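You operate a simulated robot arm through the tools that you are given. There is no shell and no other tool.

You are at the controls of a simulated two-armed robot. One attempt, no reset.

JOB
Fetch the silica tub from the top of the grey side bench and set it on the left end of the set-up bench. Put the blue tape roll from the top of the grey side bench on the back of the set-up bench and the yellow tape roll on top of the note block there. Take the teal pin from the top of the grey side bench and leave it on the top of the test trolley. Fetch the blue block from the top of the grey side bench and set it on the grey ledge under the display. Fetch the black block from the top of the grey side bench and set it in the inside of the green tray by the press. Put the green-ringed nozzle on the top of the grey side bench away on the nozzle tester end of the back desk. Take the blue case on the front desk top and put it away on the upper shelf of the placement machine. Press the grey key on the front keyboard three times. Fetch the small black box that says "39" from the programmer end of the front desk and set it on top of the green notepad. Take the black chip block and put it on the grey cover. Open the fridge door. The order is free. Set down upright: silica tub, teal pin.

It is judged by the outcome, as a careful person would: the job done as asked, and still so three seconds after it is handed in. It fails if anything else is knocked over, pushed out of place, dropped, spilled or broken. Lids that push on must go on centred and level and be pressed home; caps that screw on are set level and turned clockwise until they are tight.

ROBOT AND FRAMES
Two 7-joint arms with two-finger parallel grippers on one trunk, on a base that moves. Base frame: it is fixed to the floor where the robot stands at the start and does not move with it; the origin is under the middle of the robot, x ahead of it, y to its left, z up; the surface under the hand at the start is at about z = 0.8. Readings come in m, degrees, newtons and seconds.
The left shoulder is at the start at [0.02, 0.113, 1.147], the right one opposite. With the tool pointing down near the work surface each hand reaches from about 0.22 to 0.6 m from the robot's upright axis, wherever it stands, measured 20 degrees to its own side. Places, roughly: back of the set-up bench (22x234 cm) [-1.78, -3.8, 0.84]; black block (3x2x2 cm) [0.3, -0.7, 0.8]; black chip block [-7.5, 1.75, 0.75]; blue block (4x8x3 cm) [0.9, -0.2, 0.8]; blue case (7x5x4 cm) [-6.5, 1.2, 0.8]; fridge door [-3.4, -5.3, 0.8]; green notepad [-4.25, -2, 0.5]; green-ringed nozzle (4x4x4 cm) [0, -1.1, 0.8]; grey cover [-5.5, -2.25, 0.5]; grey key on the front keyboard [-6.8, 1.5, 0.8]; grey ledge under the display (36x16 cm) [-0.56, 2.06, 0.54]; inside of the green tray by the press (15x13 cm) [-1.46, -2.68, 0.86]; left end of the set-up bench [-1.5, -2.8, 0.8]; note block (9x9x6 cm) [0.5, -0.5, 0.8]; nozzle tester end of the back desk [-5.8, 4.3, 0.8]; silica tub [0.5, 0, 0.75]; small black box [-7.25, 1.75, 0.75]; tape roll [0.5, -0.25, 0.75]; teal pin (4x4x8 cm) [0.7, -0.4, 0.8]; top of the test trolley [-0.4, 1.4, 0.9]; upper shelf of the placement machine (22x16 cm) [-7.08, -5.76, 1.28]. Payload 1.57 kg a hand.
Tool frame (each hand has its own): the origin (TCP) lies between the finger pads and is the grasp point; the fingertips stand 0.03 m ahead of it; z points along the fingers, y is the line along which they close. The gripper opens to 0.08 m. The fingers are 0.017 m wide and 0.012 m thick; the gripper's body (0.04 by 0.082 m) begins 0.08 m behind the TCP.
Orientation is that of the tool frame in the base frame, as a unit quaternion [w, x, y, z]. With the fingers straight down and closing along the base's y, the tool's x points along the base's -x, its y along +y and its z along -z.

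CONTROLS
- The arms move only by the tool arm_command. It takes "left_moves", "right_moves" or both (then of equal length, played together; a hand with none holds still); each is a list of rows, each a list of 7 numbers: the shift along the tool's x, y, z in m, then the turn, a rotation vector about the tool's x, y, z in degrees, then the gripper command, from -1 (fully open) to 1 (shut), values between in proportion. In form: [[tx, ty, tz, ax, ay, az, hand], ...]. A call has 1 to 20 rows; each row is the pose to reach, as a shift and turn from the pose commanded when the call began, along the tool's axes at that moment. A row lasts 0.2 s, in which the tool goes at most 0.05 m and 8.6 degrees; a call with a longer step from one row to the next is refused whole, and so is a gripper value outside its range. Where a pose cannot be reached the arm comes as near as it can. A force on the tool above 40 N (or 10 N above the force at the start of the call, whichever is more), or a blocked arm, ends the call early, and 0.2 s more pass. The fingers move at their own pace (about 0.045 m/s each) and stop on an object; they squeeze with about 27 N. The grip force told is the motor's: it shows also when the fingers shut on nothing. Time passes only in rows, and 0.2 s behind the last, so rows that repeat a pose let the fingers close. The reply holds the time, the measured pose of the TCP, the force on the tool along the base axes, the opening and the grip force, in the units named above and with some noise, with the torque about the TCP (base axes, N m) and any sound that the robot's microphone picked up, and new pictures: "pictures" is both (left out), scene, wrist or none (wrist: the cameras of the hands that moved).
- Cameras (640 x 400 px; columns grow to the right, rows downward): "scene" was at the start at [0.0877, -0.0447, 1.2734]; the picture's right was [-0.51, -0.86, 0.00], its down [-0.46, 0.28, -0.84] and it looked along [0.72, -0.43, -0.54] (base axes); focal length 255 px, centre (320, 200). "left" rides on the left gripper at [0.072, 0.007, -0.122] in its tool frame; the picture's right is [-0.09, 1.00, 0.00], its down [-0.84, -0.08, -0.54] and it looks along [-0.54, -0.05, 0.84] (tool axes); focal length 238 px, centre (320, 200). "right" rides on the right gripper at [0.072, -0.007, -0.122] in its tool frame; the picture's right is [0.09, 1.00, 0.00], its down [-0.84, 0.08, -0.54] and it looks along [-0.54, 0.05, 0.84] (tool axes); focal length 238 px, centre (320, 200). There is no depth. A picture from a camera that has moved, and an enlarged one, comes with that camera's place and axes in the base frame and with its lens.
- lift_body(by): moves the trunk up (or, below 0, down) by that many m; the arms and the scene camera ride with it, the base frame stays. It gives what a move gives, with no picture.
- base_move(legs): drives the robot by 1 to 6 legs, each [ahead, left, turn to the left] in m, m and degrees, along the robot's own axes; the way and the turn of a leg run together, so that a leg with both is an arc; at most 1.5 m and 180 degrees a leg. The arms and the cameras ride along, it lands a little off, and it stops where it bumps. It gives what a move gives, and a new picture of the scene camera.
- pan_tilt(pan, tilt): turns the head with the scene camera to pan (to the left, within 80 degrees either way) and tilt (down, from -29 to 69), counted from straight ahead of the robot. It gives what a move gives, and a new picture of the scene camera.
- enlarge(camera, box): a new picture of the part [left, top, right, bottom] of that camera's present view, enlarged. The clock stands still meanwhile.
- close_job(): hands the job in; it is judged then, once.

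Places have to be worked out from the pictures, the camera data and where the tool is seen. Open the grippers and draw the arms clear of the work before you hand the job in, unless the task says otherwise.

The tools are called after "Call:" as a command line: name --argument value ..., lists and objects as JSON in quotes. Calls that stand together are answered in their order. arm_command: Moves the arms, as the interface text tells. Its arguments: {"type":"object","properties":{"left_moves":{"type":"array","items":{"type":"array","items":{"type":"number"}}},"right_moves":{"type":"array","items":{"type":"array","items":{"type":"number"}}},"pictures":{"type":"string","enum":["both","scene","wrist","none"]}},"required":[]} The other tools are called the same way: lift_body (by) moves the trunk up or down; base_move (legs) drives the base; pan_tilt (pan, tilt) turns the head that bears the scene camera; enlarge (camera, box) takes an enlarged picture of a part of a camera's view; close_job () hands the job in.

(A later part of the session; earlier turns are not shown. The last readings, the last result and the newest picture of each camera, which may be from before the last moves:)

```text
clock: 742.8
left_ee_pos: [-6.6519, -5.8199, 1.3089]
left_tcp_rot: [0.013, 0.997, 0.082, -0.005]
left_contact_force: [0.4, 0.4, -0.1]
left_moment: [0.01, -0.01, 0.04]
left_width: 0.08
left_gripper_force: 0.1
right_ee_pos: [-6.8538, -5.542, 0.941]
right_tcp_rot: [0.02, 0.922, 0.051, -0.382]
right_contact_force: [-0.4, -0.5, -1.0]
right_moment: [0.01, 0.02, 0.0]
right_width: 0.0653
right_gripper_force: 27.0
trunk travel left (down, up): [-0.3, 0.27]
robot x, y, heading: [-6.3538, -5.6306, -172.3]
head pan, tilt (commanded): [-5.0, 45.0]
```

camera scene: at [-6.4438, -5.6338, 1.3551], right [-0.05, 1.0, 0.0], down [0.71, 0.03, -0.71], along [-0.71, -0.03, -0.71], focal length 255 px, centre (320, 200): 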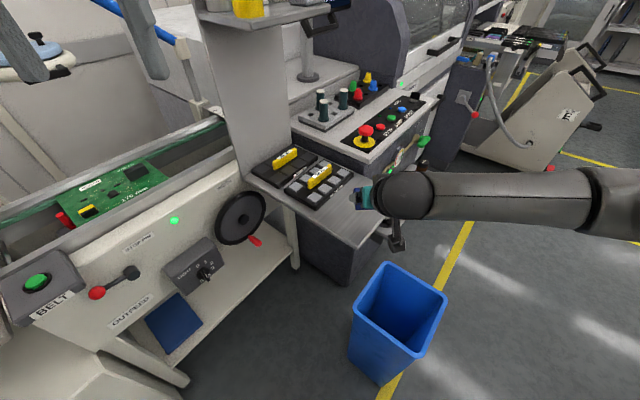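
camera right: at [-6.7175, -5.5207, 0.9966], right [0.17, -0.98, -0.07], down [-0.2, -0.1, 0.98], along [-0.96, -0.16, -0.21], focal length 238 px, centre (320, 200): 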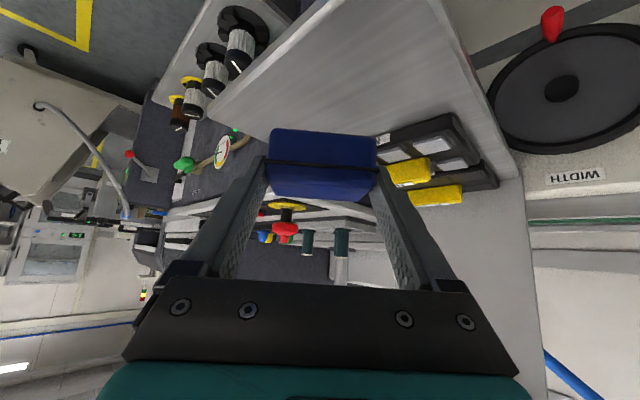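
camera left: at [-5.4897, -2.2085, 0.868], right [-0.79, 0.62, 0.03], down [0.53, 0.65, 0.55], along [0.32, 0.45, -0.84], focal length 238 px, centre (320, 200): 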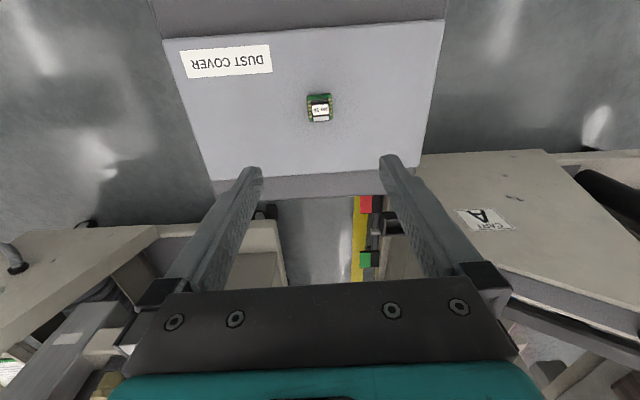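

Call:
arm_command --right_moves '[[0.004, 0, 0.004, 0, 0, 0, 1], [0.008, 0, 0.008, 0, 0, 0, 1], [0.012, 0, 0.012, 0, 0, 0, 1], [0.012, 0, 0.012, 0, 0, 0, 1]]' --pictures "none"

```text
clock: 743.8
left_ee_pos: [-6.6522, -5.8211, 1.3101]
left_tcp_rot: [0.013, 0.997, 0.082, -0.005]
left_contact_force: [-0.1, -0.7, -0.2]
left_moment: [-0.02, 0.05, 0.01]
left_width: 0.0805
left_gripper_force: 0.1
right_ee_pos: [-6.8547, -5.5408, 0.9243]
right_tcp_rot: [0.021, 0.922, 0.051, -0.382]
right_contact_force: [0.3, -0.6, -1.2]
right_moment: [-0.01, 0.0, 0.03]
right_width: 0.0653
right_gripper_force: 27.2
trunk travel left (down, up): [-0.3, 0.27]
robot x, y, heading: [-6.3523, -5.6329, -172.2]
head pan, tilt (commanded): [-5.0, 45.0]
```

Call:
arm_command --right_moves '[[0.004, 0, 0.004, 0, 0, 0, 1], [0.008, 0, 0.008, 0, 0, 0, 1], [0.008, 0, 0.008, 0, 0, 0, 1]]' --pictures "wrist"

```text
clock: 744.5
left_ee_pos: [-6.6518, -5.8217, 1.3095]
left_tcp_rot: [0.014, 0.996, 0.082, -0.005]
left_contact_force: [0.0, 0.5, 0.8]
left_moment: [-0.01, 0.02, 0.0]
left_width: 0.0799
left_gripper_force: 0.1
right_ee_pos: [-6.854, -5.5413, 0.9125]
right_tcp_rot: [0.021, 0.922, 0.052, -0.383]
right_contact_force: [0.8, 0.0, -1.3]
right_moment: [-0.01, 0.0, -0.01]
right_width: 0.0652
right_gripper_force: 27.0
trunk travel left (down, up): [-0.3, 0.27]
robot x, y, heading: [-6.3584, -5.6258, -172.3]
head pan, tilt (commanded): [-5.0, 45.0]
camera right: at [-6.7178, -5.5203, 0.9465], right [0.17, -0.98, -0.07], down [-0.2, -0.1, 0.98], along [-0.96, -0.16, -0.21], focal length 238 px, centre (320, 200)
```

right: 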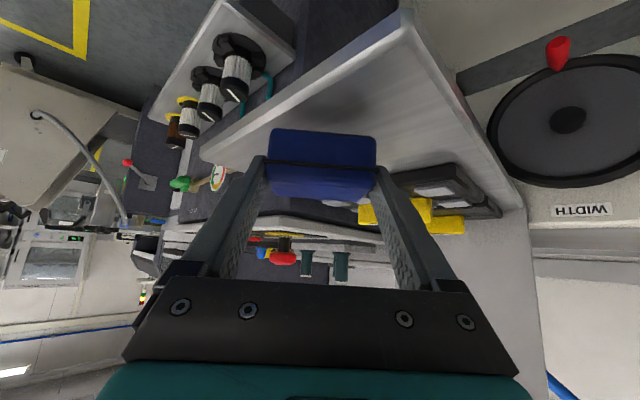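

Still free; the tray corner is ~4 cm from the finger. Continue down.

Call:
arm_command --right_moves '[[0.003, 0, 0.003, 0, 0, 0, 1], [0.006, 0, 0.006, 0, 0, 0, 1], [0.009, 0, 0.009, 0, 0, 0, 1], [0.009, 0, 0.009, 0, 0, 0, 1]]' --pictures "none"

```text
clock: 745.5
left_ee_pos: [-6.6522, -5.8209, 1.3088]
left_tcp_rot: [0.013, 0.997, 0.082, -0.005]
left_contact_force: [-0.2, -0.7, 0.2]
left_moment: [0.01, 0.04, 0.04]
left_width: 0.0796
left_gripper_force: 0.0
right_ee_pos: [-6.8548, -5.5412, 0.9002]
right_tcp_rot: [0.021, 0.922, 0.052, -0.382]
right_contact_force: [0.5, -0.8, -1.2]
right_moment: [0.01, -0.01, 0.02]
right_width: 0.0651
right_gripper_force: 27.1
trunk travel left (down, up): [-0.3, 0.27]
robot x, y, heading: [-6.3582, -5.6312, -172.1]
head pan, tilt (commanded): [-5.0, 45.0]
```

Call:
arm_command --right_moves '[[0.003, 0, 0.003, 0, 0, 0, 1], [0.006, 0, 0.006, 0, 0, 0, 1], [0.006, 0, 0.006, 0, 0, 0, 1]]' --pictures "wrist"

```text
clock: 746.4
left_ee_pos: [-6.6517, -5.8204, 1.3092]
left_tcp_rot: [0.013, 0.996, 0.082, -0.005]
left_contact_force: [-0.8, 0.0, -0.6]
left_moment: [0.01, -0.01, 0.02]
left_width: 0.0801
left_gripper_force: 0.0
right_ee_pos: [-6.853, -5.5408, 0.8964]
right_tcp_rot: [0.02, 0.922, 0.05, -0.383]
right_contact_force: [0.6, -0.8, 6.0]
right_moment: [-0.07, -0.04, -0.02]
right_width: 0.0653
right_gripper_force: 26.8
right hand out of reach, approached as far as the arm can: row 2, 3
trunk travel left (down, up): [-0.3, 0.27]
robot x, y, heading: [-6.3505, -5.6315, -172.2]
head pan, tilt (commanded): [-5.0, 45.0]
camera right: at [-6.7183, -5.5207, 0.9308], right [0.17, -0.98, -0.07], down [-0.2, -0.1, 0.98], along [-0.96, -0.16, -0.21], focal length 238 px, centre (320, 200)
```

right: 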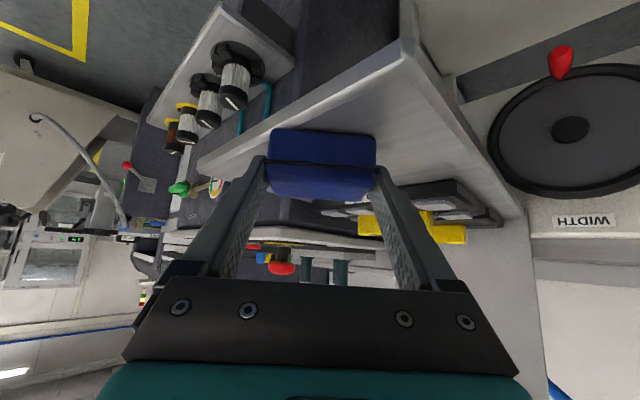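

Touching (6 N; shelf at z≈0.862). Open and withdraw along the tool axis.

Call:
arm_command --right_moves '[[0, 0, 0, 0, 0, 0, 0], [0, 0, 0, 0, 0, 0, -0.9], [0, 0, 0, 0, 0, 0, -1], [0, 0, 0, 0, 0, 0, -1], [-0.01, 0, -0.04, 0, 0, 0, -1], [-0.03, 0, -0.08, 0, 0, 0, -1], [-0.05, 0, -0.12, 0, 0, 0, -1], [-0.07, 0, -0.16, 0, 0, 0, -1]]' --pictures "both"

```text
clock: 748.1
left_ee_pos: [-6.6514, -5.8203, 1.3092]
left_tcp_rot: [0.014, 0.997, 0.081, -0.005]
left_contact_force: [0.4, 0.4, 0.0]
left_moment: [0.02, 0.0, 0.0]
left_width: 0.0799
left_gripper_force: 0.1
right_ee_pos: [-6.7917, -5.5314, 1.0591]
right_tcp_rot: [0.02, 0.922, 0.052, -0.382]
right_contact_force: [-0.1, 0.1, -0.3]
right_moment: [-0.02, 0.05, 0.0]
right_width: 0.0798
right_gripper_force: 0.0
trunk travel left (down, up): [-0.3, 0.27]
robot x, y, heading: [-6.3526, -5.6303, -172.1]
head pan, tilt (commanded): [-5.0, 45.0]
camera scene: at [-6.4435, -5.6338, 1.3551], right [-0.05, 1.0, 0.0], down [0.71, 0.03, -0.71], along [-0.71, -0.03, -0.71], focal length 255 px, centre (320, 200)
camera right: at [-6.6552, -5.5118, 1.0939], right [0.17, -0.98, -0.07], down [-0.2, -0.1, 0.97], along [-0.96, -0.16, -0.21], focal length 238 px, centre (320, 200)
```

scene: 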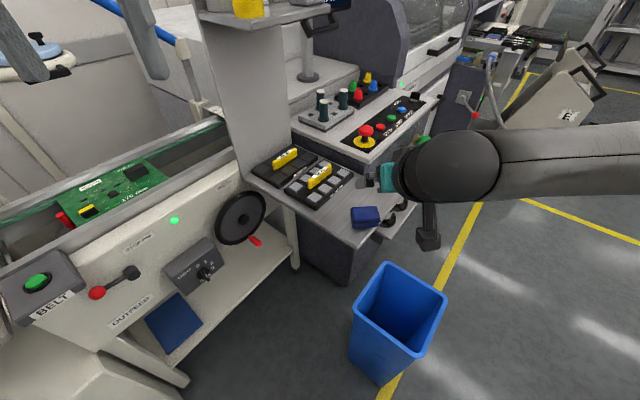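
right: 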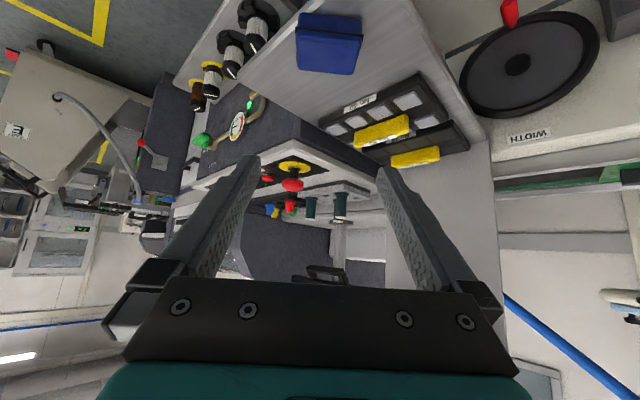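

The case rests on the lower shelf's free corner. Level the right tool, then yaw it to grip across the 5 cm side.

Call:
arm_command --right_moves '[[0, 0, 0, 0, 7.5, 0, -1], [0, 0, 0, 0, 15, 0, -1], [0, 0, 0, 0, 22.5, 0, -1], [0, 0, 0, 0, 30, 0, -1], [0, 0, 0, 0, 37.5, 0, -1], [0, 0, 0, 0, 45, 0, -1]]' --pictures "none"

Call:
arm_command --right_moves '[[0, 0, 0, 0, 0, 8, -1], [0, 0, 0, 0, 0, 16, -1], [0, 0, 0, 0, 0, 24, -1], [0, 0, 0, 0, 0, 32, -1], [0, 0, 0, 0, 0, 40, -1], [0, 0, 0, 0, 0, 48, -1], [0, 0, 0, 0, 0, 56, -1], [0, 0, 0, 0, 0, 64, -1], [0, 0, 0, 0, 0, 72, -1], [0, 0, 0, 0, 0, 80, -1], [0, 0, 0, 0, 0, 88, -1]]' --pictures "both"

```text
clock: 749.5
left_ee_pos: [-6.6518, -5.8232, 1.3079]
left_tcp_rot: [0.013, 0.997, 0.082, -0.005]
left_contact_force: [0.3, 0.0, -0.1]
left_moment: [0.02, 0.01, 0.02]
left_width: 0.0797
left_gripper_force: 0.0
right_ee_pos: [-6.7919, -5.5358, 1.0582]
right_tcp_rot: [0.0, 0.998, 0.056, 0.0]
right_contact_force: [-1.2, -0.3, -0.6]
right_moment: [0.0, -0.01, 0.0]
right_width: 0.0801
right_gripper_force: 0.1
trunk travel left (down, up): [-0.3, 0.27]
robot x, y, heading: [-6.3546, -5.6315, -172.4]
head pan, tilt (commanded): [-5.0, 45.0]
```

```text
clock: 752.0
left_ee_pos: [-6.6515, -5.8216, 1.3085]
left_tcp_rot: [0.013, 0.997, 0.082, -0.005]
left_contact_force: [0.0, 0.1, 0.1]
left_moment: [-0.01, 0.01, -0.02]
left_width: 0.08
left_gripper_force: 0.0
right_ee_pos: [-6.7913, -5.5357, 1.0587]
right_tcp_rot: [0.0, 0.756, -0.655, -0.001]
right_contact_force: [-0.2, 0.4, -0.4]
right_moment: [0.02, 0.0, 0.0]
right_width: 0.08
right_gripper_force: 0.0
trunk travel left (down, up): [-0.3, 0.27]
robot x, y, heading: [-6.355, -5.6311, -172.3]
head pan, tilt (commanded): [-5.0, 45.0]
camera scene: at [-6.4438, -5.6338, 1.3551], right [-0.05, 1.0, 0.0], down [0.71, 0.03, -0.71], along [-0.71, -0.03, -0.71], focal length 255 px, centre (320, 200)
camera right: at [-6.7729, -5.6057, 1.1793], right [-0.97, -0.23, 0.0], down [-0.2, 0.82, 0.54], along [-0.13, 0.53, -0.84], focal length 238 px, centre (320, 200)
```

scene: 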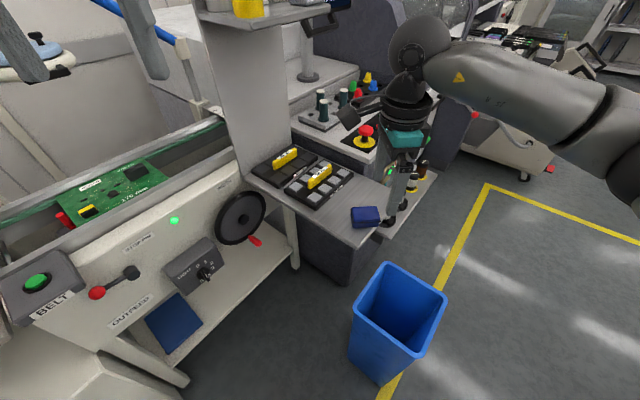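
right: 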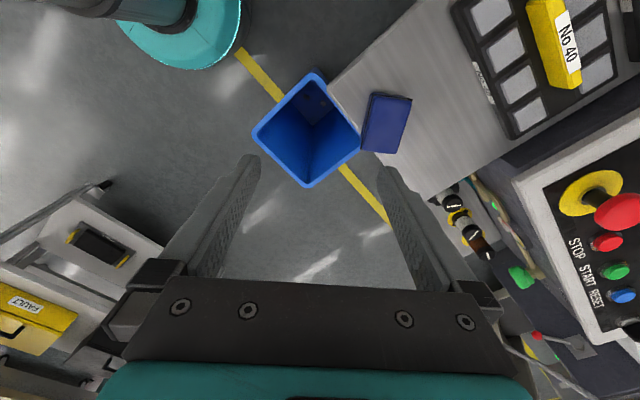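

The case's centre is at (−6.865,−5.552) with its long side along the tool's x – exactly as wanted. Align and descend over it.

Call:
arm_command --right_moves '[[0.002, 0.025, 0.01, 0, 0, 1, -1], [0.004, 0.05, 0.03, 0, 0, 2, -1], [0.0057, 0.0753, 0.05, 0, 0, 2.6, -1], [0.0057, 0.0753, 0.09, 0, 0, 2.6, -1], [0.0057, 0.0753, 0.09, 0, 0, 2.6, -1]]' --pictures "wrist"

```text
clock: 753.1
left_ee_pos: [-6.6521, -5.8205, 1.3092]
left_tcp_rot: [0.014, 0.996, 0.082, -0.005]
left_contact_force: [0.5, 0.5, 0.3]
left_moment: [0.05, 0.01, 0.01]
left_width: 0.0801
left_gripper_force: 0.1
right_ee_pos: [-6.866, -5.5513, 0.9677]
right_tcp_rot: [0.0, 0.741, -0.671, -0.001]
right_contact_force: [0.1, -0.4, 0.4]
right_moment: [0.0, -0.01, 0.0]
right_width: 0.0796
right_gripper_force: 0.1
trunk travel left (down, up): [-0.3, 0.27]
robot x, y, heading: [-6.3519, -5.6291, -172.3]
head pan, tilt (commanded): [-5.0, 45.0]
camera right: at [-6.8511, -5.6231, 1.0885], right [-0.98, -0.19, 0.0], down [-0.16, 0.82, 0.54], along [-0.1, 0.53, -0.84], focal length 238 px, centre (320, 200)
```

right: 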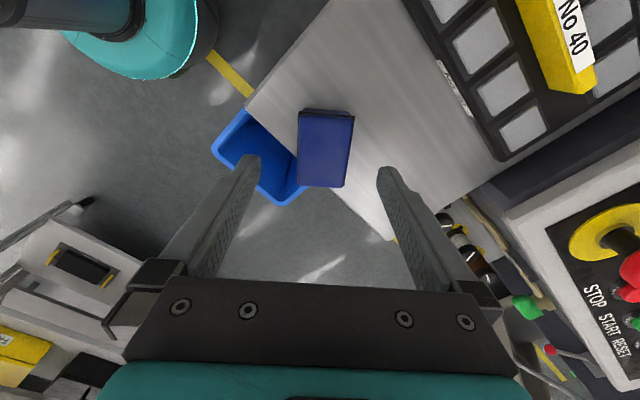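

Well aligned; descend the last 7 cm and grip.

Call:
arm_command --right_moves '[[0.001, 0.002, 0.03, 0, 0, 0, -1], [0.002, 0.0035, 0.06, 0, 0, 0, -1], [0.002, 0.0035, 0.07, 0, 0, 0, -1], [0.002, 0.0035, 0.07, 0, 0, 0, 1], [0.002, 0.0035, 0.07, 0, 0, 0, 1], [0.002, 0.0035, 0.07, 0, 0, 0, 1], [0.002, 0.0035, 0.07, 0, 0, 0, 1]]' --pictures "wrist"

```text
clock: 754.8
left_ee_pos: [-6.6516, -5.8217, 1.3103]
left_tcp_rot: [0.014, 0.997, 0.082, -0.006]
left_contact_force: [-0.4, 0.9, -0.2]
left_moment: [-0.03, 0.0, -0.02]
left_width: 0.08
left_gripper_force: 0.0
right_ee_pos: [-6.8677, -5.5537, 0.8969]
right_tcp_rot: [0.0, 0.741, -0.672, -0.001]
right_contact_force: [1.5, 0.3, 0.6]
right_moment: [0.0, -0.02, 0.03]
right_width: 0.0454
right_gripper_force: 26.9
trunk travel left (down, up): [-0.3, 0.27]
robot x, y, heading: [-6.3561, -5.6316, -172.4]
head pan, tilt (commanded): [-5.0, 45.0]
camera right: at [-6.8533, -5.6259, 1.0184], right [-0.98, -0.19, 0.0], down [-0.16, 0.82, 0.54], along [-0.1, 0.53, -0.84], focal length 238 px, centre (320, 200)
```

right: 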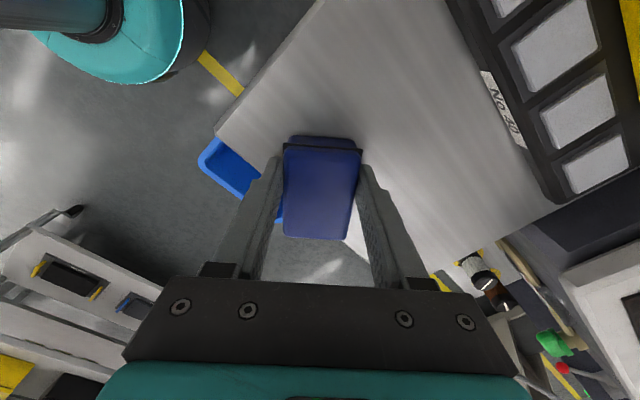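

Gripped across the 5 cm side (45 mm). Lift it, raise the trunk fully, and look at the upper shelf again.

Call:
arm_command --left_moves '[[0.02, 0.01, 0, 0, 0, 0, -1], [0.04, 0.02, 0, 0, 0, 0, -1], [0.05, 0.03, 0, 0, 0, 0, -1], [0.05, 0.03, 0, 0, 0, 0, -1]]' --right_moves '[[0, 0, -0.035, 0, 0, 0, 1], [0, 0, -0.075, 0, 0, 0, 1], [0, 0, -0.115, 0, 0, 0, 1], [0, 0, -0.15, 0, 0, 0, 1]]' --pictures "none"

Call:
lift_body --by 0.27

Call:
pan_tilt --pan 2 --tilt 35

Call:
enlarge --camera "scene" --box '[220, 100, 420, 240]'

```text
clock: 755.8
left_ee_pos: [-6.5981, -5.8436, 1.3093]
left_tcp_rot: [0.013, 0.997, 0.082, -0.005]
left_contact_force: [0.0, 0.2, -0.8]
left_moment: [-0.03, -0.01, -0.04]
left_width: 0.0799
left_gripper_force: 0.1
right_ee_pos: [-6.868, -5.5528, 1.0491]
right_tcp_rot: [0.0, 0.741, -0.671, -0.001]
right_contact_force: [-0.6, -0.3, -1.2]
right_moment: [0.01, -0.03, -0.01]
right_width: 0.045
right_gripper_force: 26.7
trunk travel left (down, up): [-0.3, 0.27]
robot x, y, heading: [-6.3537, -5.6298, -172.4]
head pan, tilt (commanded): [-5.0, 45.0]
```

```text
clock: 758.5
left_ee_pos: [-6.5985, -5.8423, 1.5788]
left_tcp_rot: [0.015, 0.996, 0.083, -0.006]
left_contact_force: [-0.5, -0.2, 0.4]
left_moment: [-0.03, 0.02, 0.03]
left_width: 0.0799
left_gripper_force: 0.0
right_ee_pos: [-6.8692, -5.553, 1.3186]
right_tcp_rot: [-0.001, 0.742, -0.67, -0.001]
right_contact_force: [0.5, 0.1, -1.5]
right_moment: [0.0, -0.01, -0.01]
right_width: 0.0453
right_gripper_force: 27.1
trunk travel left (down, up): [-0.57, 0.0]
robot x, y, heading: [-6.3536, -5.6281, -172.4]
head pan, tilt (commanded): [-5.0, 45.0]
```

```text
clock: 759.2
left_ee_pos: [-6.5981, -5.8433, 1.5783]
left_tcp_rot: [0.013, 0.997, 0.082, -0.005]
left_contact_force: [-0.7, -0.3, -0.6]
left_moment: [-0.03, -0.01, -0.01]
left_width: 0.0799
left_gripper_force: 0.0
right_ee_pos: [-6.8683, -5.5529, 1.3177]
right_tcp_rot: [0.0, 0.742, -0.671, 0.0]
right_contact_force: [0.4, -0.1, -0.5]
right_moment: [-0.03, 0.01, -0.01]
right_width: 0.0452
right_gripper_force: 27.1
trunk travel left (down, up): [-0.57, 0.0]
robot x, y, heading: [-6.3544, -5.6294, -172.2]
head pan, tilt (commanded): [2.0, 35.0]
camera scene: at [-6.4495, -5.6447, 1.6398], right [-0.17, 0.99, 0.0], down [0.57, 0.1, -0.82], along [-0.81, -0.14, -0.57], focal length 255 px, centre (320, 200)
```

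scene: 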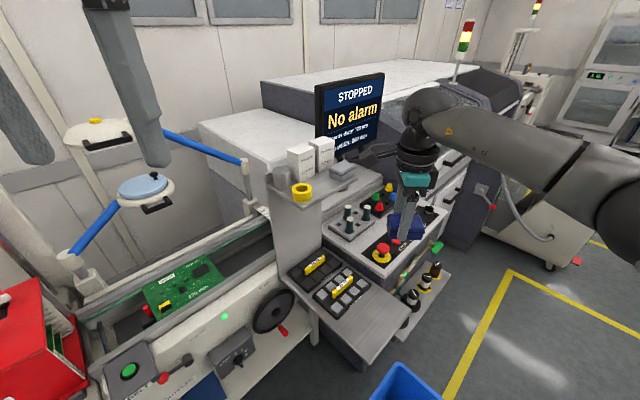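

```text
2.86 times, centred on (320, 170) of scene
camera zoom: at [-6.4495, -5.6447, 1.6398], right [-0.17, 0.99, 0.0], down [0.57, 0.1, -0.82], along [-0.81, -0.14, -0.57], focal length 729 px, centre (320, 286)
```

zoom: 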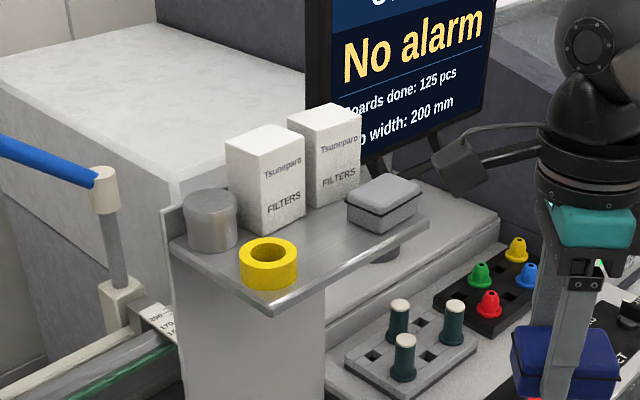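

Now I can fix the shelf well: surface z≈1.249, free gap 10 cm between roll and grey case. Target centre (−7.081,−5.744). First raise and draw back the case while yawing it square to the shelf, then shift the base closer.

Call:
arm_command --right_moves '[[0, 0, -0.035, 0, 0, 0, 1], [0, 0, -0.075, 0, 0, -7, 1], [0, -0.03, -0.1, 0, 0, -14, 1], [0, -0.06, -0.12, 0, 0, -21, 1], [0, -0.09, -0.12, 0, 0, -28, 1], [0, -0.12, -0.12, 0, 0, -35, 1], [0, -0.12, -0.12, 0, 0, -42, 1], [0, -0.12, -0.12, 0, 0, -48, 1]]' --pictures "none"

Call:
base_move --legs '[[0.22, 0.07, 0]]'

Call:
pan_tilt --pan 0 --tilt 45

```text
clock: 761.0
left_ee_pos: [-6.5993, -5.8425, 1.5793]
left_tcp_rot: [0.013, 0.997, 0.081, -0.005]
left_contact_force: [-0.4, 0.0, 0.5]
left_moment: [0.03, 0.0, 0.0]
left_width: 0.0799
left_gripper_force: 0.0
right_ee_pos: [-6.7478, -5.5411, 1.4374]
right_tcp_rot: [-0.001, 0.951, -0.31, -0.001]
right_contact_force: [-0.3, 0.3, -1.0]
right_moment: [0.0, -0.01, -0.04]
right_width: 0.0453
right_gripper_force: 27.1
trunk travel left (down, up): [-0.57, 0.0]
robot x, y, heading: [-6.35, -5.6307, -172.2]
head pan, tilt (commanded): [2.0, 35.0]
```

```text
clock: 762.8
left_ee_pos: [-6.8047, -5.9415, 1.5801]
left_tcp_rot: [0.014, 0.996, 0.083, -0.005]
left_contact_force: [0.1, 0.2, 0.6]
left_moment: [-0.01, 0.0, 0.02]
left_width: 0.0797
left_gripper_force: 0.2
right_ee_pos: [-6.9546, -5.6407, 1.4389]
right_tcp_rot: [0.0, 0.951, -0.31, -0.001]
right_contact_force: [-0.7, 0.8, -1.0]
right_moment: [-0.02, 0.01, -0.03]
right_width: 0.045
right_gripper_force: 26.9
trunk travel left (down, up): [-0.57, 0.0]
robot x, y, heading: [-6.5598, -5.726, -171.8]
head pan, tilt (commanded): [2.0, 35.0]
camera scene: at [-6.6562, -5.7432, 1.6399], right [-0.17, 0.99, 0.0], down [0.56, 0.1, -0.82], along [-0.81, -0.14, -0.57], focal length 255 px, centre (320, 200)
```

scene: 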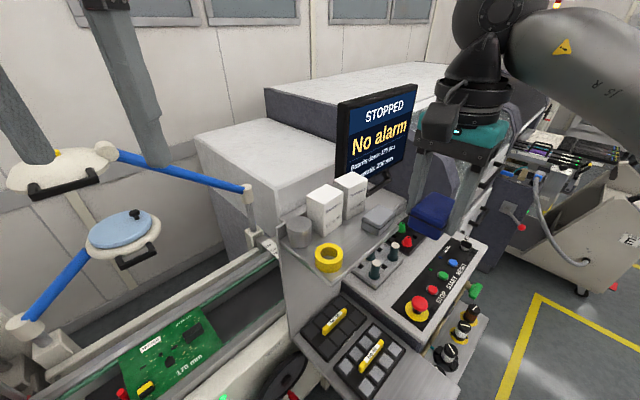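

```text
clock: 763.5
left_ee_pos: [-6.805, -5.9424, 1.58]
left_tcp_rot: [0.013, 0.996, 0.083, -0.005]
left_contact_force: [1.2, 0.0, -0.5]
left_moment: [0.03, 0.01, 0.02]
left_width: 0.0799
left_gripper_force: 0.0
right_ee_pos: [-6.9557, -5.64, 1.4385]
right_tcp_rot: [-0.001, 0.951, -0.31, -0.001]
right_contact_force: [0.6, -0.1, -1.2]
right_moment: [-0.03, 0.0, -0.02]
right_width: 0.0451
right_gripper_force: 26.7
trunk travel left (down, up): [-0.57, 0.0]
robot x, y, heading: [-6.5601, -5.7293, -172.2]
head pan, tilt (commanded): [0.0, 45.0]
camera scene: at [-6.65, -5.7393, 1.6251], right [-0.14, 0.99, 0.0], down [0.7, 0.1, -0.71], along [-0.7, -0.1, -0.71], focal length 255 px, centre (320, 200)
```

scene: 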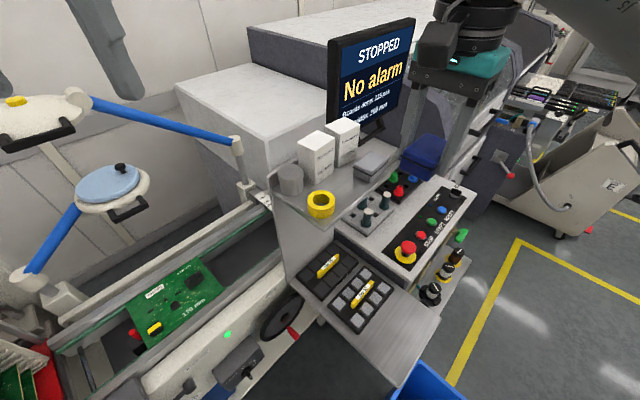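

Zoom again from this closer pose to refine the target.

Call:
enlarge --camera "scene" --box '[250, 100, 460, 250]'

Call:
enlarge --camera "right" --box '[0, 0, 640, 400]'

```text
2.67 times, centred on (355, 175) of scene
camera zoom: at [-6.65, -5.7393, 1.6251], right [-0.14, 0.99, 0.0], down [0.7, 0.1, -0.71], along [-0.7, -0.1, -0.71], focal length 681 px, centre (227, 267)
```

zoom: 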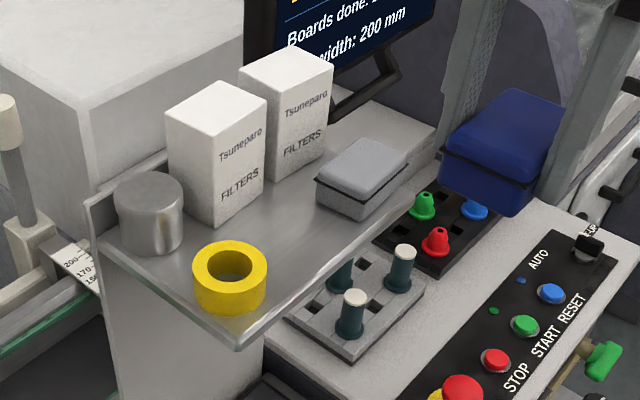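

```text
1.00 times, centred on (320, 200) of right (not enlarged: the box is as wide or as high as the picture)
camera zoom: at [-6.8927, -5.6781, 1.5594], right [-0.51, -0.86, 0.0], down [-0.72, 0.43, 0.54], along [-0.47, 0.28, -0.84], focal length 238 px, centre (320, 200)
```

zoom: 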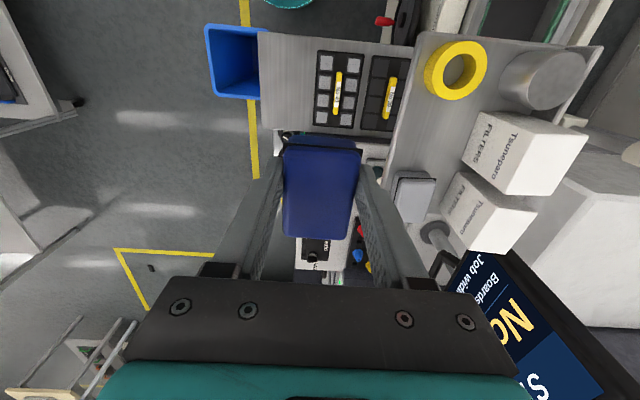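

The wrist view shows the shelf from above: roll at the near-left corner, grey case at the right, with a ~9 cm gap in front of the filter boxes. I'll move over the gap (about 13 cm along tool y) staying above the neighbours, then check.

Call:
arm_command --right_moves '[[-0.003, 0.04, 0, 0, 0, 0, 1], [-0.006, 0.08, 0, 0, 0, 0, 1], [-0.01, 0.115, 0, 0, 0, 0, 1], [-0.01, 0.125, 0.02, 0, 0, 0, 1], [-0.01, 0.125, 0.035, 0, 0, 0, 1], [-0.01, 0.125, 0.035, 0, 0, 0, 1]]' --pictures "both"

```text
clock: 764.9
left_ee_pos: [-6.8059, -5.9417, 1.5795]
left_tcp_rot: [0.014, 0.996, 0.082, -0.006]
left_contact_force: [0.2, 0.9, 0.2]
left_moment: [0.01, 0.03, 0.03]
left_width: 0.0799
left_gripper_force: 0.0
right_ee_pos: [-7.0352, -5.7335, 1.4031]
right_tcp_rot: [0.0, 0.951, -0.31, -0.001]
right_contact_force: [-0.1, 0.6, -0.5]
right_moment: [-0.04, -0.02, -0.03]
right_width: 0.0451
right_gripper_force: 27.6
trunk travel left (down, up): [-0.57, 0.0]
robot x, y, heading: [-6.5582, -5.7261, -172.1]
head pan, tilt (commanded): [0.0, 45.0]
camera scene: at [-6.6501, -5.7396, 1.6251], right [-0.14, 0.99, 0.0], down [0.7, 0.1, -0.71], along [-0.7, -0.1, -0.71], focal length 255 px, centre (320, 200)
camera right: at [-6.9735, -5.7717, 1.5241], right [-0.51, -0.86, 0.0], down [-0.72, 0.43, 0.54], along [-0.47, 0.28, -0.84], focal length 238 px, centre (320, 200)
```

scene: 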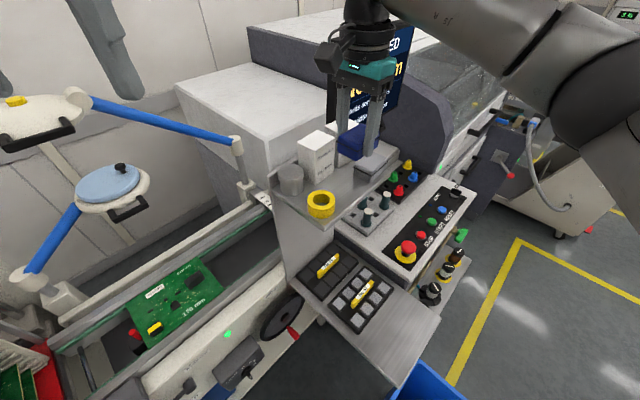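
right: 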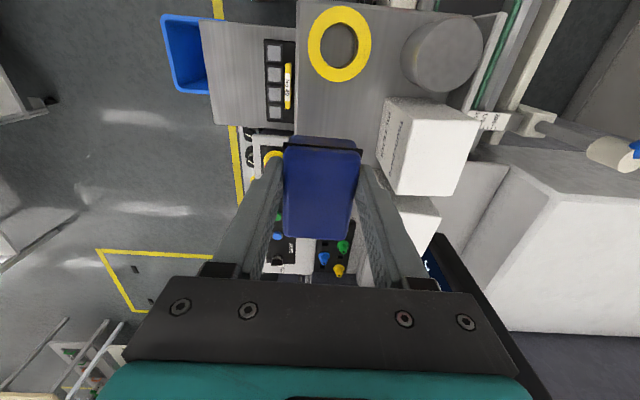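

The landing footprint needs to shift 16 mm toward the roll and 10 mm inward. Apply and descend part-way, then check the gaps.

Call:
arm_command --right_moves '[[0.008, 0.005, 0, 0, 0, 0, 1], [0.016, 0.01, 0.0, 0, 0, -1, 1], [0.016, 0.01, 0.025, 0, 0, -1, 1], [0.016, 0.01, 0.045, 0, 0, -1, 1], [0.016, 0.01, 0.045, 0, 0, -1, 1]]' --pictures "both"

Call:
enlarge --camera "right" --box '[220, 0, 480, 260]'

Call:
enlarge --camera "scene" --box '[260, 110, 440, 240]'

```text
clock: 766.1
left_ee_pos: [-6.8047, -5.9411, 1.58]
left_tcp_rot: [0.014, 0.996, 0.083, -0.005]
left_contact_force: [0.5, 0.5, -0.6]
left_moment: [-0.01, 0.01, 0.01]
left_width: 0.08
left_gripper_force: 0.1
right_ee_pos: [-7.0292, -5.7509, 1.3573]
right_tcp_rot: [-0.001, 0.953, -0.303, -0.001]
right_contact_force: [-0.2, 0.2, -1.2]
right_moment: [0.02, -0.03, -0.02]
right_width: 0.0454
right_gripper_force: 26.9
trunk travel left (down, up): [-0.57, 0.0]
robot x, y, heading: [-6.563, -5.7274, -172.1]
head pan, tilt (commanded): [0.0, 45.0]
camera scene: at [-6.6499, -5.7392, 1.6251], right [-0.14, 0.99, 0.0], down [0.7, 0.1, -0.71], along [-0.7, -0.1, -0.71], focal length 255 px, centre (320, 200)
camera right: at [-6.966, -5.7878, 1.4791], right [-0.5, -0.87, 0.0], down [-0.73, 0.42, 0.54], along [-0.47, 0.27, -0.84], focal length 238 px, centre (320, 200)
```

scene: 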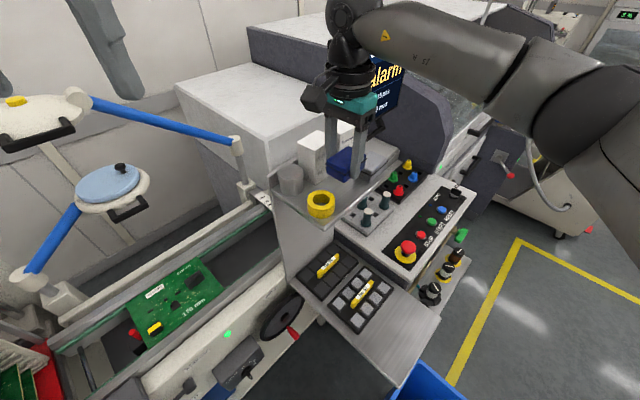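
right: 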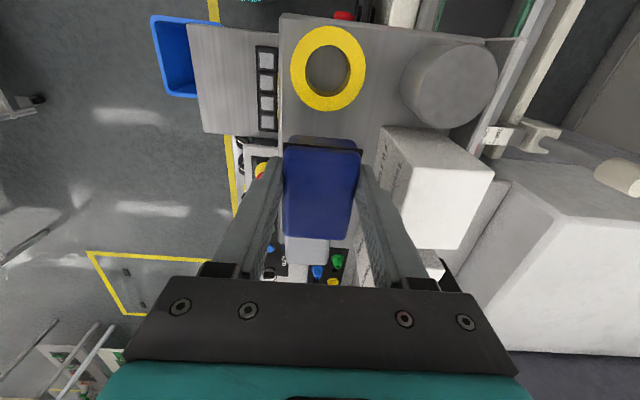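

```text
1.54 times, centred on (350, 130) of right
camera zoom: at [-6.966, -5.7878, 1.4791], right [-0.5, -0.87, 0.0], down [-0.73, 0.42, 0.54], along [-0.47, 0.27, -0.84], focal length 367 px, centre (274, 308)
```

zoom: 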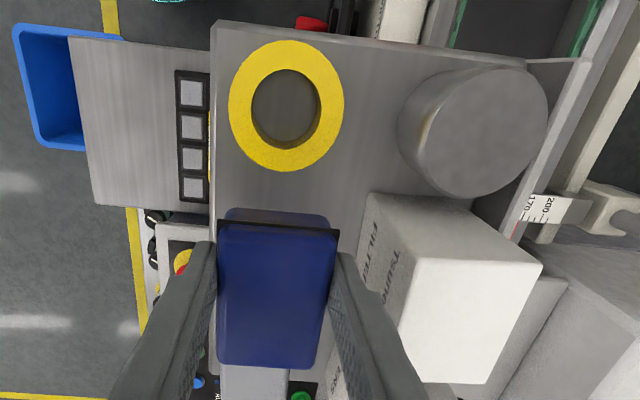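

```text
3.08 times, centred on (350, 175) of scene
camera zoom: at [-6.6499, -5.7392, 1.6251], right [-0.14, 0.99, 0.0], down [0.7, 0.1, -0.71], along [-0.7, -0.1, -0.71], focal length 786 px, centre (228, 277)
```

zoom: 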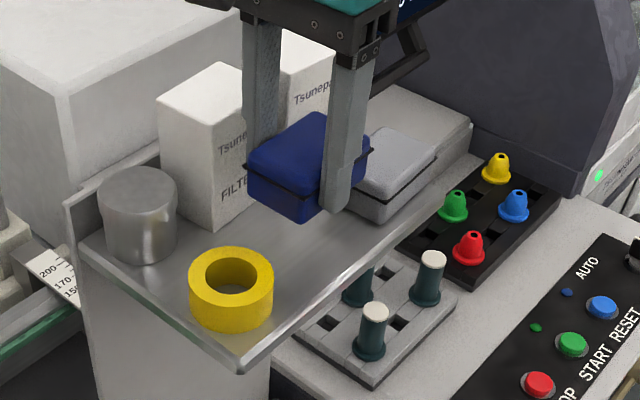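

Gaps check out (~1 cm to roll and ~1 cm to the grey case after a 3 mm shift). Descend gently.

Call:
arm_command --right_moves '[[0.003, 0, 0.012, 0, 0, 0, 1], [0.003, 0, 0.024, 0, 0, 0, 1], [0.003, 0, 0.03, 0, 0, 0, 1], [0.003, 0, 0.03, 0, 0, 0, 1]]' --pictures "wrist"

Call:
enlarge --camera "scene" --box '[260, 110, 440, 240]'

```text
clock: 767.1
left_ee_pos: [-6.8058, -5.9418, 1.5801]
left_tcp_rot: [0.013, 0.996, 0.083, -0.005]
left_contact_force: [0.2, -0.3, 0.9]
left_moment: [-0.02, 0.01, 0.02]
left_width: 0.0801
left_gripper_force: 0.1
right_ee_pos: [-7.0272, -5.7526, 1.3277]
right_tcp_rot: [0.0, 0.953, -0.303, -0.001]
right_contact_force: [-0.7, -0.1, -0.2]
right_moment: [0.01, 0.0, 0.04]
right_width: 0.0454
right_gripper_force: 27.2
trunk travel left (down, up): [-0.57, 0.0]
robot x, y, heading: [-6.5624, -5.7295, -172.2]
head pan, tilt (commanded): [0.0, 45.0]
camera right: at [-6.964, -5.7901, 1.4489], right [-0.5, -0.87, 0.0], down [-0.73, 0.42, 0.54], along [-0.47, 0.27, -0.84], focal length 238 px, centre (320, 200)
```

right: 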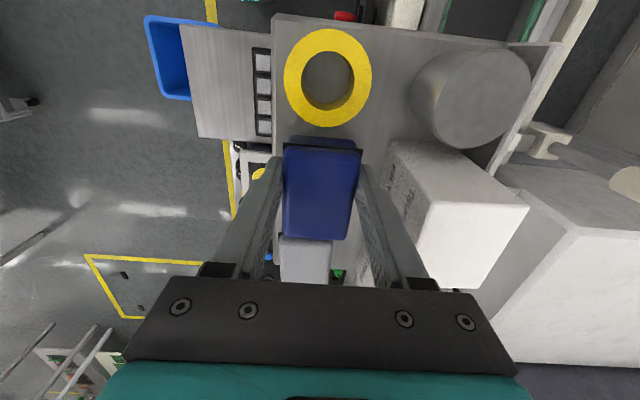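

```text
3.08 times, centred on (350, 175) of scene
camera zoom: at [-6.65, -5.7392, 1.6251], right [-0.14, 0.99, 0.0], down [0.7, 0.1, -0.71], along [-0.7, -0.1, -0.71], focal length 786 px, centre (228, 277)
```

zoom: 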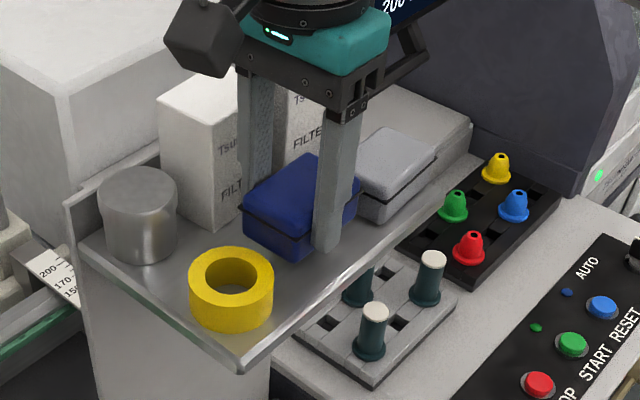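

It's tight: by my estimate only a few mm remain on each side. I'll back the hand off to view the gap unobstructed with the wrist camera and measure precisely.

Call:
arm_command --right_moves '[[0, 0, -0.04, 0, 0, 0, 1], [0, 0, -0.08, 0, 0, 0, 1], [0, -0.03, -0.11, 0, 0, 0, 1], [0, -0.07, -0.11, 0, 0, 0, 1], [0, -0.11, -0.11, 0, 0, 0, 1], [0, -0.12, -0.11, 0, 0, 0, 1]]' --pictures "wrist"

Call:
enlarge --camera "right" --box '[360, 20, 560, 240]'

```text
clock: 768.5
left_ee_pos: [-6.806, -5.9417, 1.5794]
left_tcp_rot: [0.014, 0.996, 0.083, -0.005]
left_contact_force: [0.2, 1.2, -0.6]
left_moment: [0.02, -0.01, -0.04]
left_width: 0.0802
left_gripper_force: 0.1
right_ee_pos: [-6.9571, -5.6552, 1.4405]
right_tcp_rot: [-0.001, 0.953, -0.302, -0.001]
right_contact_force: [0.1, 0.7, -0.8]
right_moment: [-0.03, -0.02, 0.0]
right_width: 0.0453
right_gripper_force: 27.1
trunk travel left (down, up): [-0.57, 0.0]
robot x, y, heading: [-6.5607, -5.7263, -172.0]
head pan, tilt (commanded): [0.0, 45.0]
camera right: at [-6.8947, -5.6925, 1.5605], right [-0.5, -0.87, 0.0], down [-0.73, 0.42, 0.54], along [-0.47, 0.27, -0.84], focal length 238 px, centre (320, 200)
```

right: 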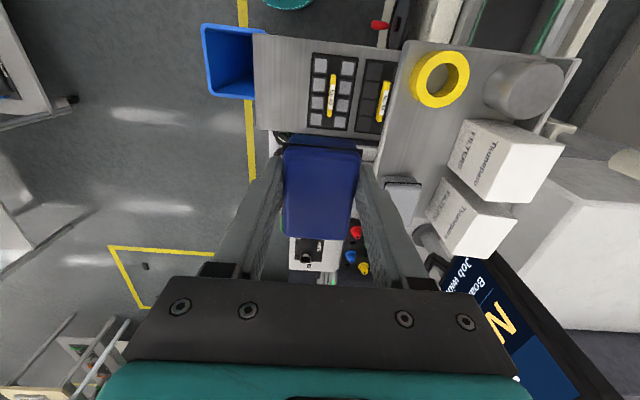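

```text
1.82 times, centred on (460, 130) of right
camera zoom: at [-6.8947, -5.6925, 1.5605], right [-0.5, -0.87, 0.0], down [-0.73, 0.42, 0.54], along [-0.47, 0.27, -0.84], focal length 433 px, centre (66, 327)
```

zoom: 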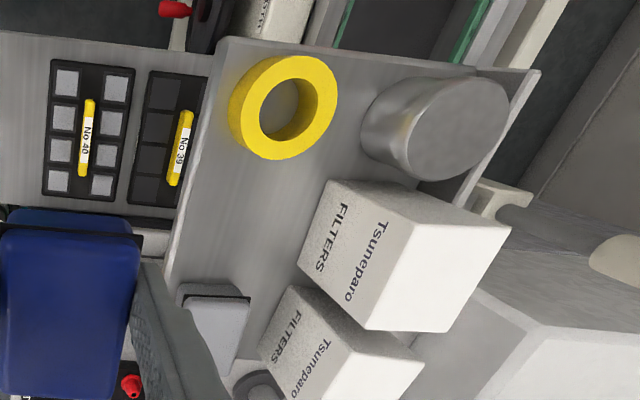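

Now measured cleanly: the free gap is ~9 cm and the case (held ~1 cm off-centre) just needs a 7 mm shift toward the grey case. Return over the gap and descend.

Call:
arm_command --right_moves '[[-0.003, 0.04, 0, 0, 0, 0, 1], [-0.005, 0.08, 0, 0, 0, 0, 1], [-0.007, 0.12, 0, 0, 0, 0, 1], [-0.007, 0.12, 0.035, 0, 0, 0, 1], [-0.007, 0.12, 0.07, 0, 0, 0, 1], [-0.007, 0.12, 0.1, 0, 0, 0, 1], [-0.007, 0.12, 0.115, 0, 0, 0, 1], [-0.007, 0.12, 0.115, 0, 0, 0, 1]]' --pictures "wrist"

Call:
enlarge --camera "right" --box '[240, 20, 420, 280]'

Call:
enlarge --camera "scene" --box '[290, 130, 410, 220]'

```text
clock: 770.3
left_ee_pos: [-6.8047, -5.9417, 1.5791]
left_tcp_rot: [0.014, 0.996, 0.082, -0.005]
left_contact_force: [-0.2, -0.3, 0.2]
left_moment: [0.02, 0.01, 0.01]
left_width: 0.0798
left_gripper_force: 0.0
right_ee_pos: [-7.0342, -5.7489, 1.3229]
right_tcp_rot: [0.0, 0.953, -0.303, 0.0]
right_contact_force: [-0.3, -1.1, -0.7]
right_moment: [0.03, -0.02, 0.01]
right_width: 0.0452
right_gripper_force: 26.8
trunk travel left (down, up): [-0.57, 0.0]
robot x, y, heading: [-6.5617, -5.7286, -172.1]
head pan, tilt (commanded): [0.0, 45.0]
camera right: at [-6.9705, -5.787, 1.4441], right [-0.5, -0.87, 0.0], down [-0.73, 0.42, 0.54], along [-0.47, 0.27, -0.84], focal length 238 px, centre (320, 200)
```

right: 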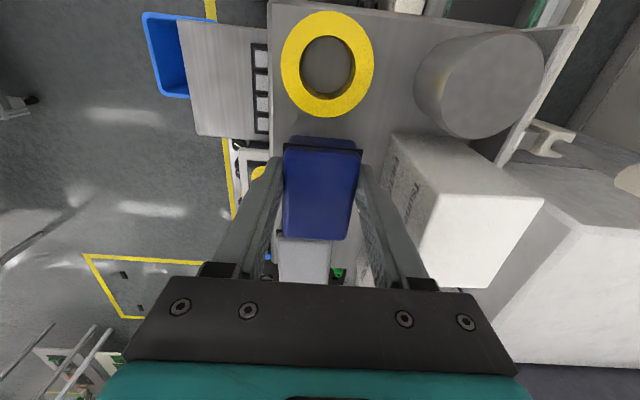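

```text
1.54 times, centred on (330, 150) of right
camera zoom: at [-6.9705, -5.787, 1.4441], right [-0.5, -0.87, 0.0], down [-0.73, 0.42, 0.54], along [-0.47, 0.27, -0.84], focal length 367 px, centre (305, 277)
```

zoom: 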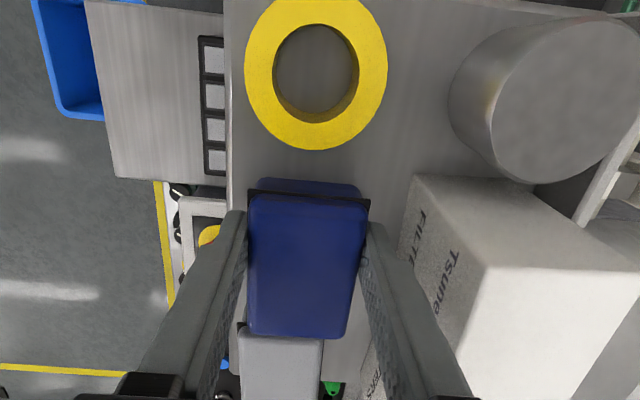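

```text
4.44 times, centred on (350, 175) of scene
camera zoom: at [-6.65, -5.7396, 1.6251], right [-0.14, 0.99, 0.0], down [0.7, 0.1, -0.71], along [-0.7, -0.1, -0.71], focal length 1135 px, centre (187, 311)
```

zoom: 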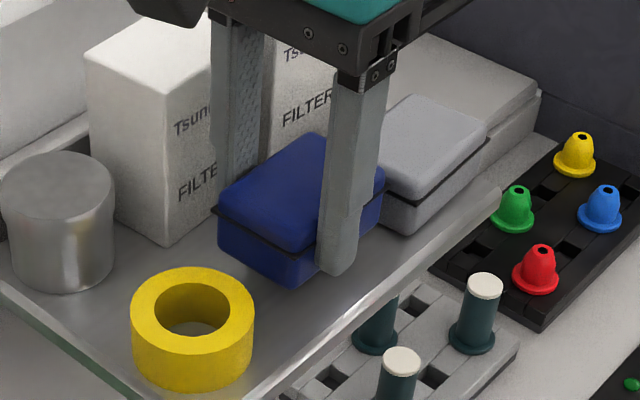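

Both views now agree: ~1.9 cm to the roll, ~1.2 cm to the grey case. Lower the last bit gently.

Call:
arm_command --right_moves '[[0.002, 0, 0.004, 0, 0, 0, 1], [0.003, 0, 0.008, 0, 0, 0, 1], [0.003, 0, 0.012, 0, 0, 0, 1], [0.003, 0, 0.012, 0, 0, 0, 1]]' --pictures "none"

```text
clock: 771.3
left_ee_pos: [-6.8044, -5.9419, 1.5799]
left_tcp_rot: [0.013, 0.996, 0.082, -0.005]
left_contact_force: [-0.3, 0.3, -0.3]
left_moment: [-0.01, -0.04, 0.02]
left_width: 0.0802
left_gripper_force: 0.0
right_ee_pos: [-7.0303, -5.7516, 1.3112]
right_tcp_rot: [-0.001, 0.953, -0.302, 0.0]
right_contact_force: [-0.4, -0.1, -0.4]
right_moment: [0.03, 0.02, -0.04]
right_width: 0.0453
right_gripper_force: 26.6
trunk travel left (down, up): [-0.57, 0.0]
robot x, y, heading: [-6.5606, -5.7274, -172.0]
head pan, tilt (commanded): [0.0, 45.0]
```

Call:
arm_command --right_moves '[[0, 0, 0.003, 0, 0, 0, 1], [0, 0, 0.006, 0, 0, 0, 1], [0, 0, 0.006, 0, 0, 0, 1]]' --pictures "none"

```text
clock: 772.1
left_ee_pos: [-6.8043, -5.9418, 1.5805]
left_tcp_rot: [0.014, 0.997, 0.082, -0.005]
left_contact_force: [0.3, 0.4, 0.2]
left_moment: [-0.04, 0.0, -0.03]
left_width: 0.08
left_gripper_force: 0.2
right_ee_pos: [-7.0298, -5.7508, 1.3066]
right_tcp_rot: [0.001, 0.953, -0.302, -0.002]
right_contact_force: [-0.9, 0.5, 14.1]
right_moment: [0.26, 0.03, 0.05]
right_width: 0.0453
right_gripper_force: 26.9
trunk travel left (down, up): [-0.57, 0.0]
robot x, y, heading: [-6.5605, -5.7244, -172.0]
head pan, tilt (commanded): [0.0, 45.0]
```

Contact (shelf z≈1.272). Ease, open slightly (56 mm), and rise straight up.

Call:
arm_command --right_moves '[[0, 0, -0.002, 0, 0, 0, 1], [0, 0, -0.002, 0, 0, 0, -0.1], [0, 0, -0.002, 0, 0, 0, -0.38], [0, 0, -0.002, 0, 0, 0, -0.38], [0, 0, -0.03, 0, 0, 0, -0.38], [0, 0, -0.07, 0, 0, 0, -0.38], [0, 0, -0.11, 0, 0, 0, -0.38], [0, -0.03, -0.13, 0, 0, 0, -0.6], [0, -0.07, -0.14, 0, 0, 0, -1], [0, -0.11, -0.14, 0, 0, 0, -1]]' --pictures "both"

Call:
enlarge --camera "scene" --box '[260, 110, 440, 240]'

```text
clock: 774.3
left_ee_pos: [-6.8043, -5.9401, 1.5802]
left_tcp_rot: [0.015, 0.996, 0.083, -0.007]
left_contact_force: [1.0, -0.4, -1.0]
left_moment: [-0.02, 0.01, -0.04]
left_width: 0.08
left_gripper_force: 0.2
right_ee_pos: [-6.9688, -5.6597, 1.4469]
right_tcp_rot: [0.001, 0.953, -0.303, -0.001]
right_contact_force: [-0.4, 1.4, 0.4]
right_moment: [-0.02, -0.01, -0.01]
right_width: 0.08
right_gripper_force: 0.1
trunk travel left (down, up): [-0.57, 0.0]
robot x, y, heading: [-6.5604, -5.7257, -172.3]
head pan, tilt (commanded): [0.0, 45.0]
camera scene: at [-6.6492, -5.7377, 1.6251], right [-0.14, 0.99, 0.0], down [0.7, 0.1, -0.71], along [-0.7, -0.1, -0.71], focal length 255 px, centre (320, 200)
camera right: at [-6.9052, -5.6969, 1.5681], right [-0.5, -0.87, 0.0], down [-0.73, 0.42, 0.54], along [-0.47, 0.27, -0.84], focal length 238 px, centre (320, 200)
```

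scene: 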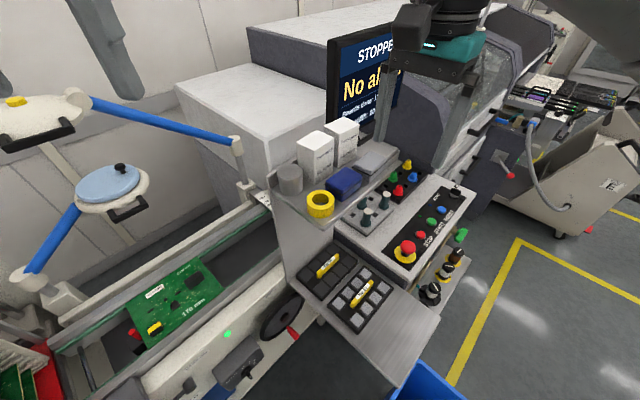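
right: 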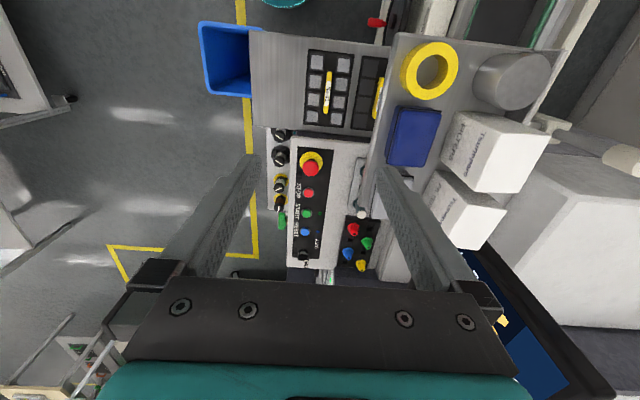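

```text
3.08 times, centred on (350, 175) of scene
camera zoom: at [-6.6492, -5.7377, 1.6251], right [-0.14, 0.99, 0.0], down [0.7, 0.1, -0.71], along [-0.7, -0.1, -0.71], focal length 786 px, centre (228, 277)
```

zoom: 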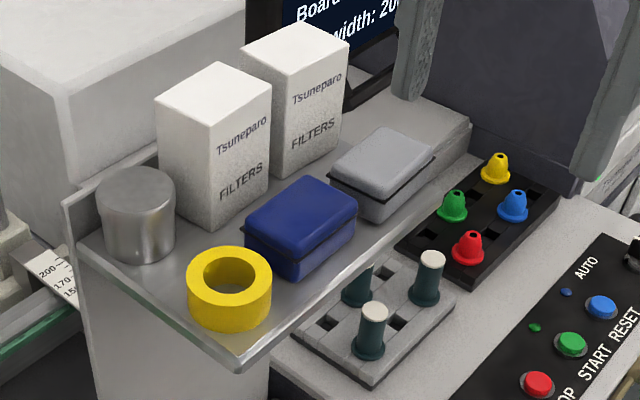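

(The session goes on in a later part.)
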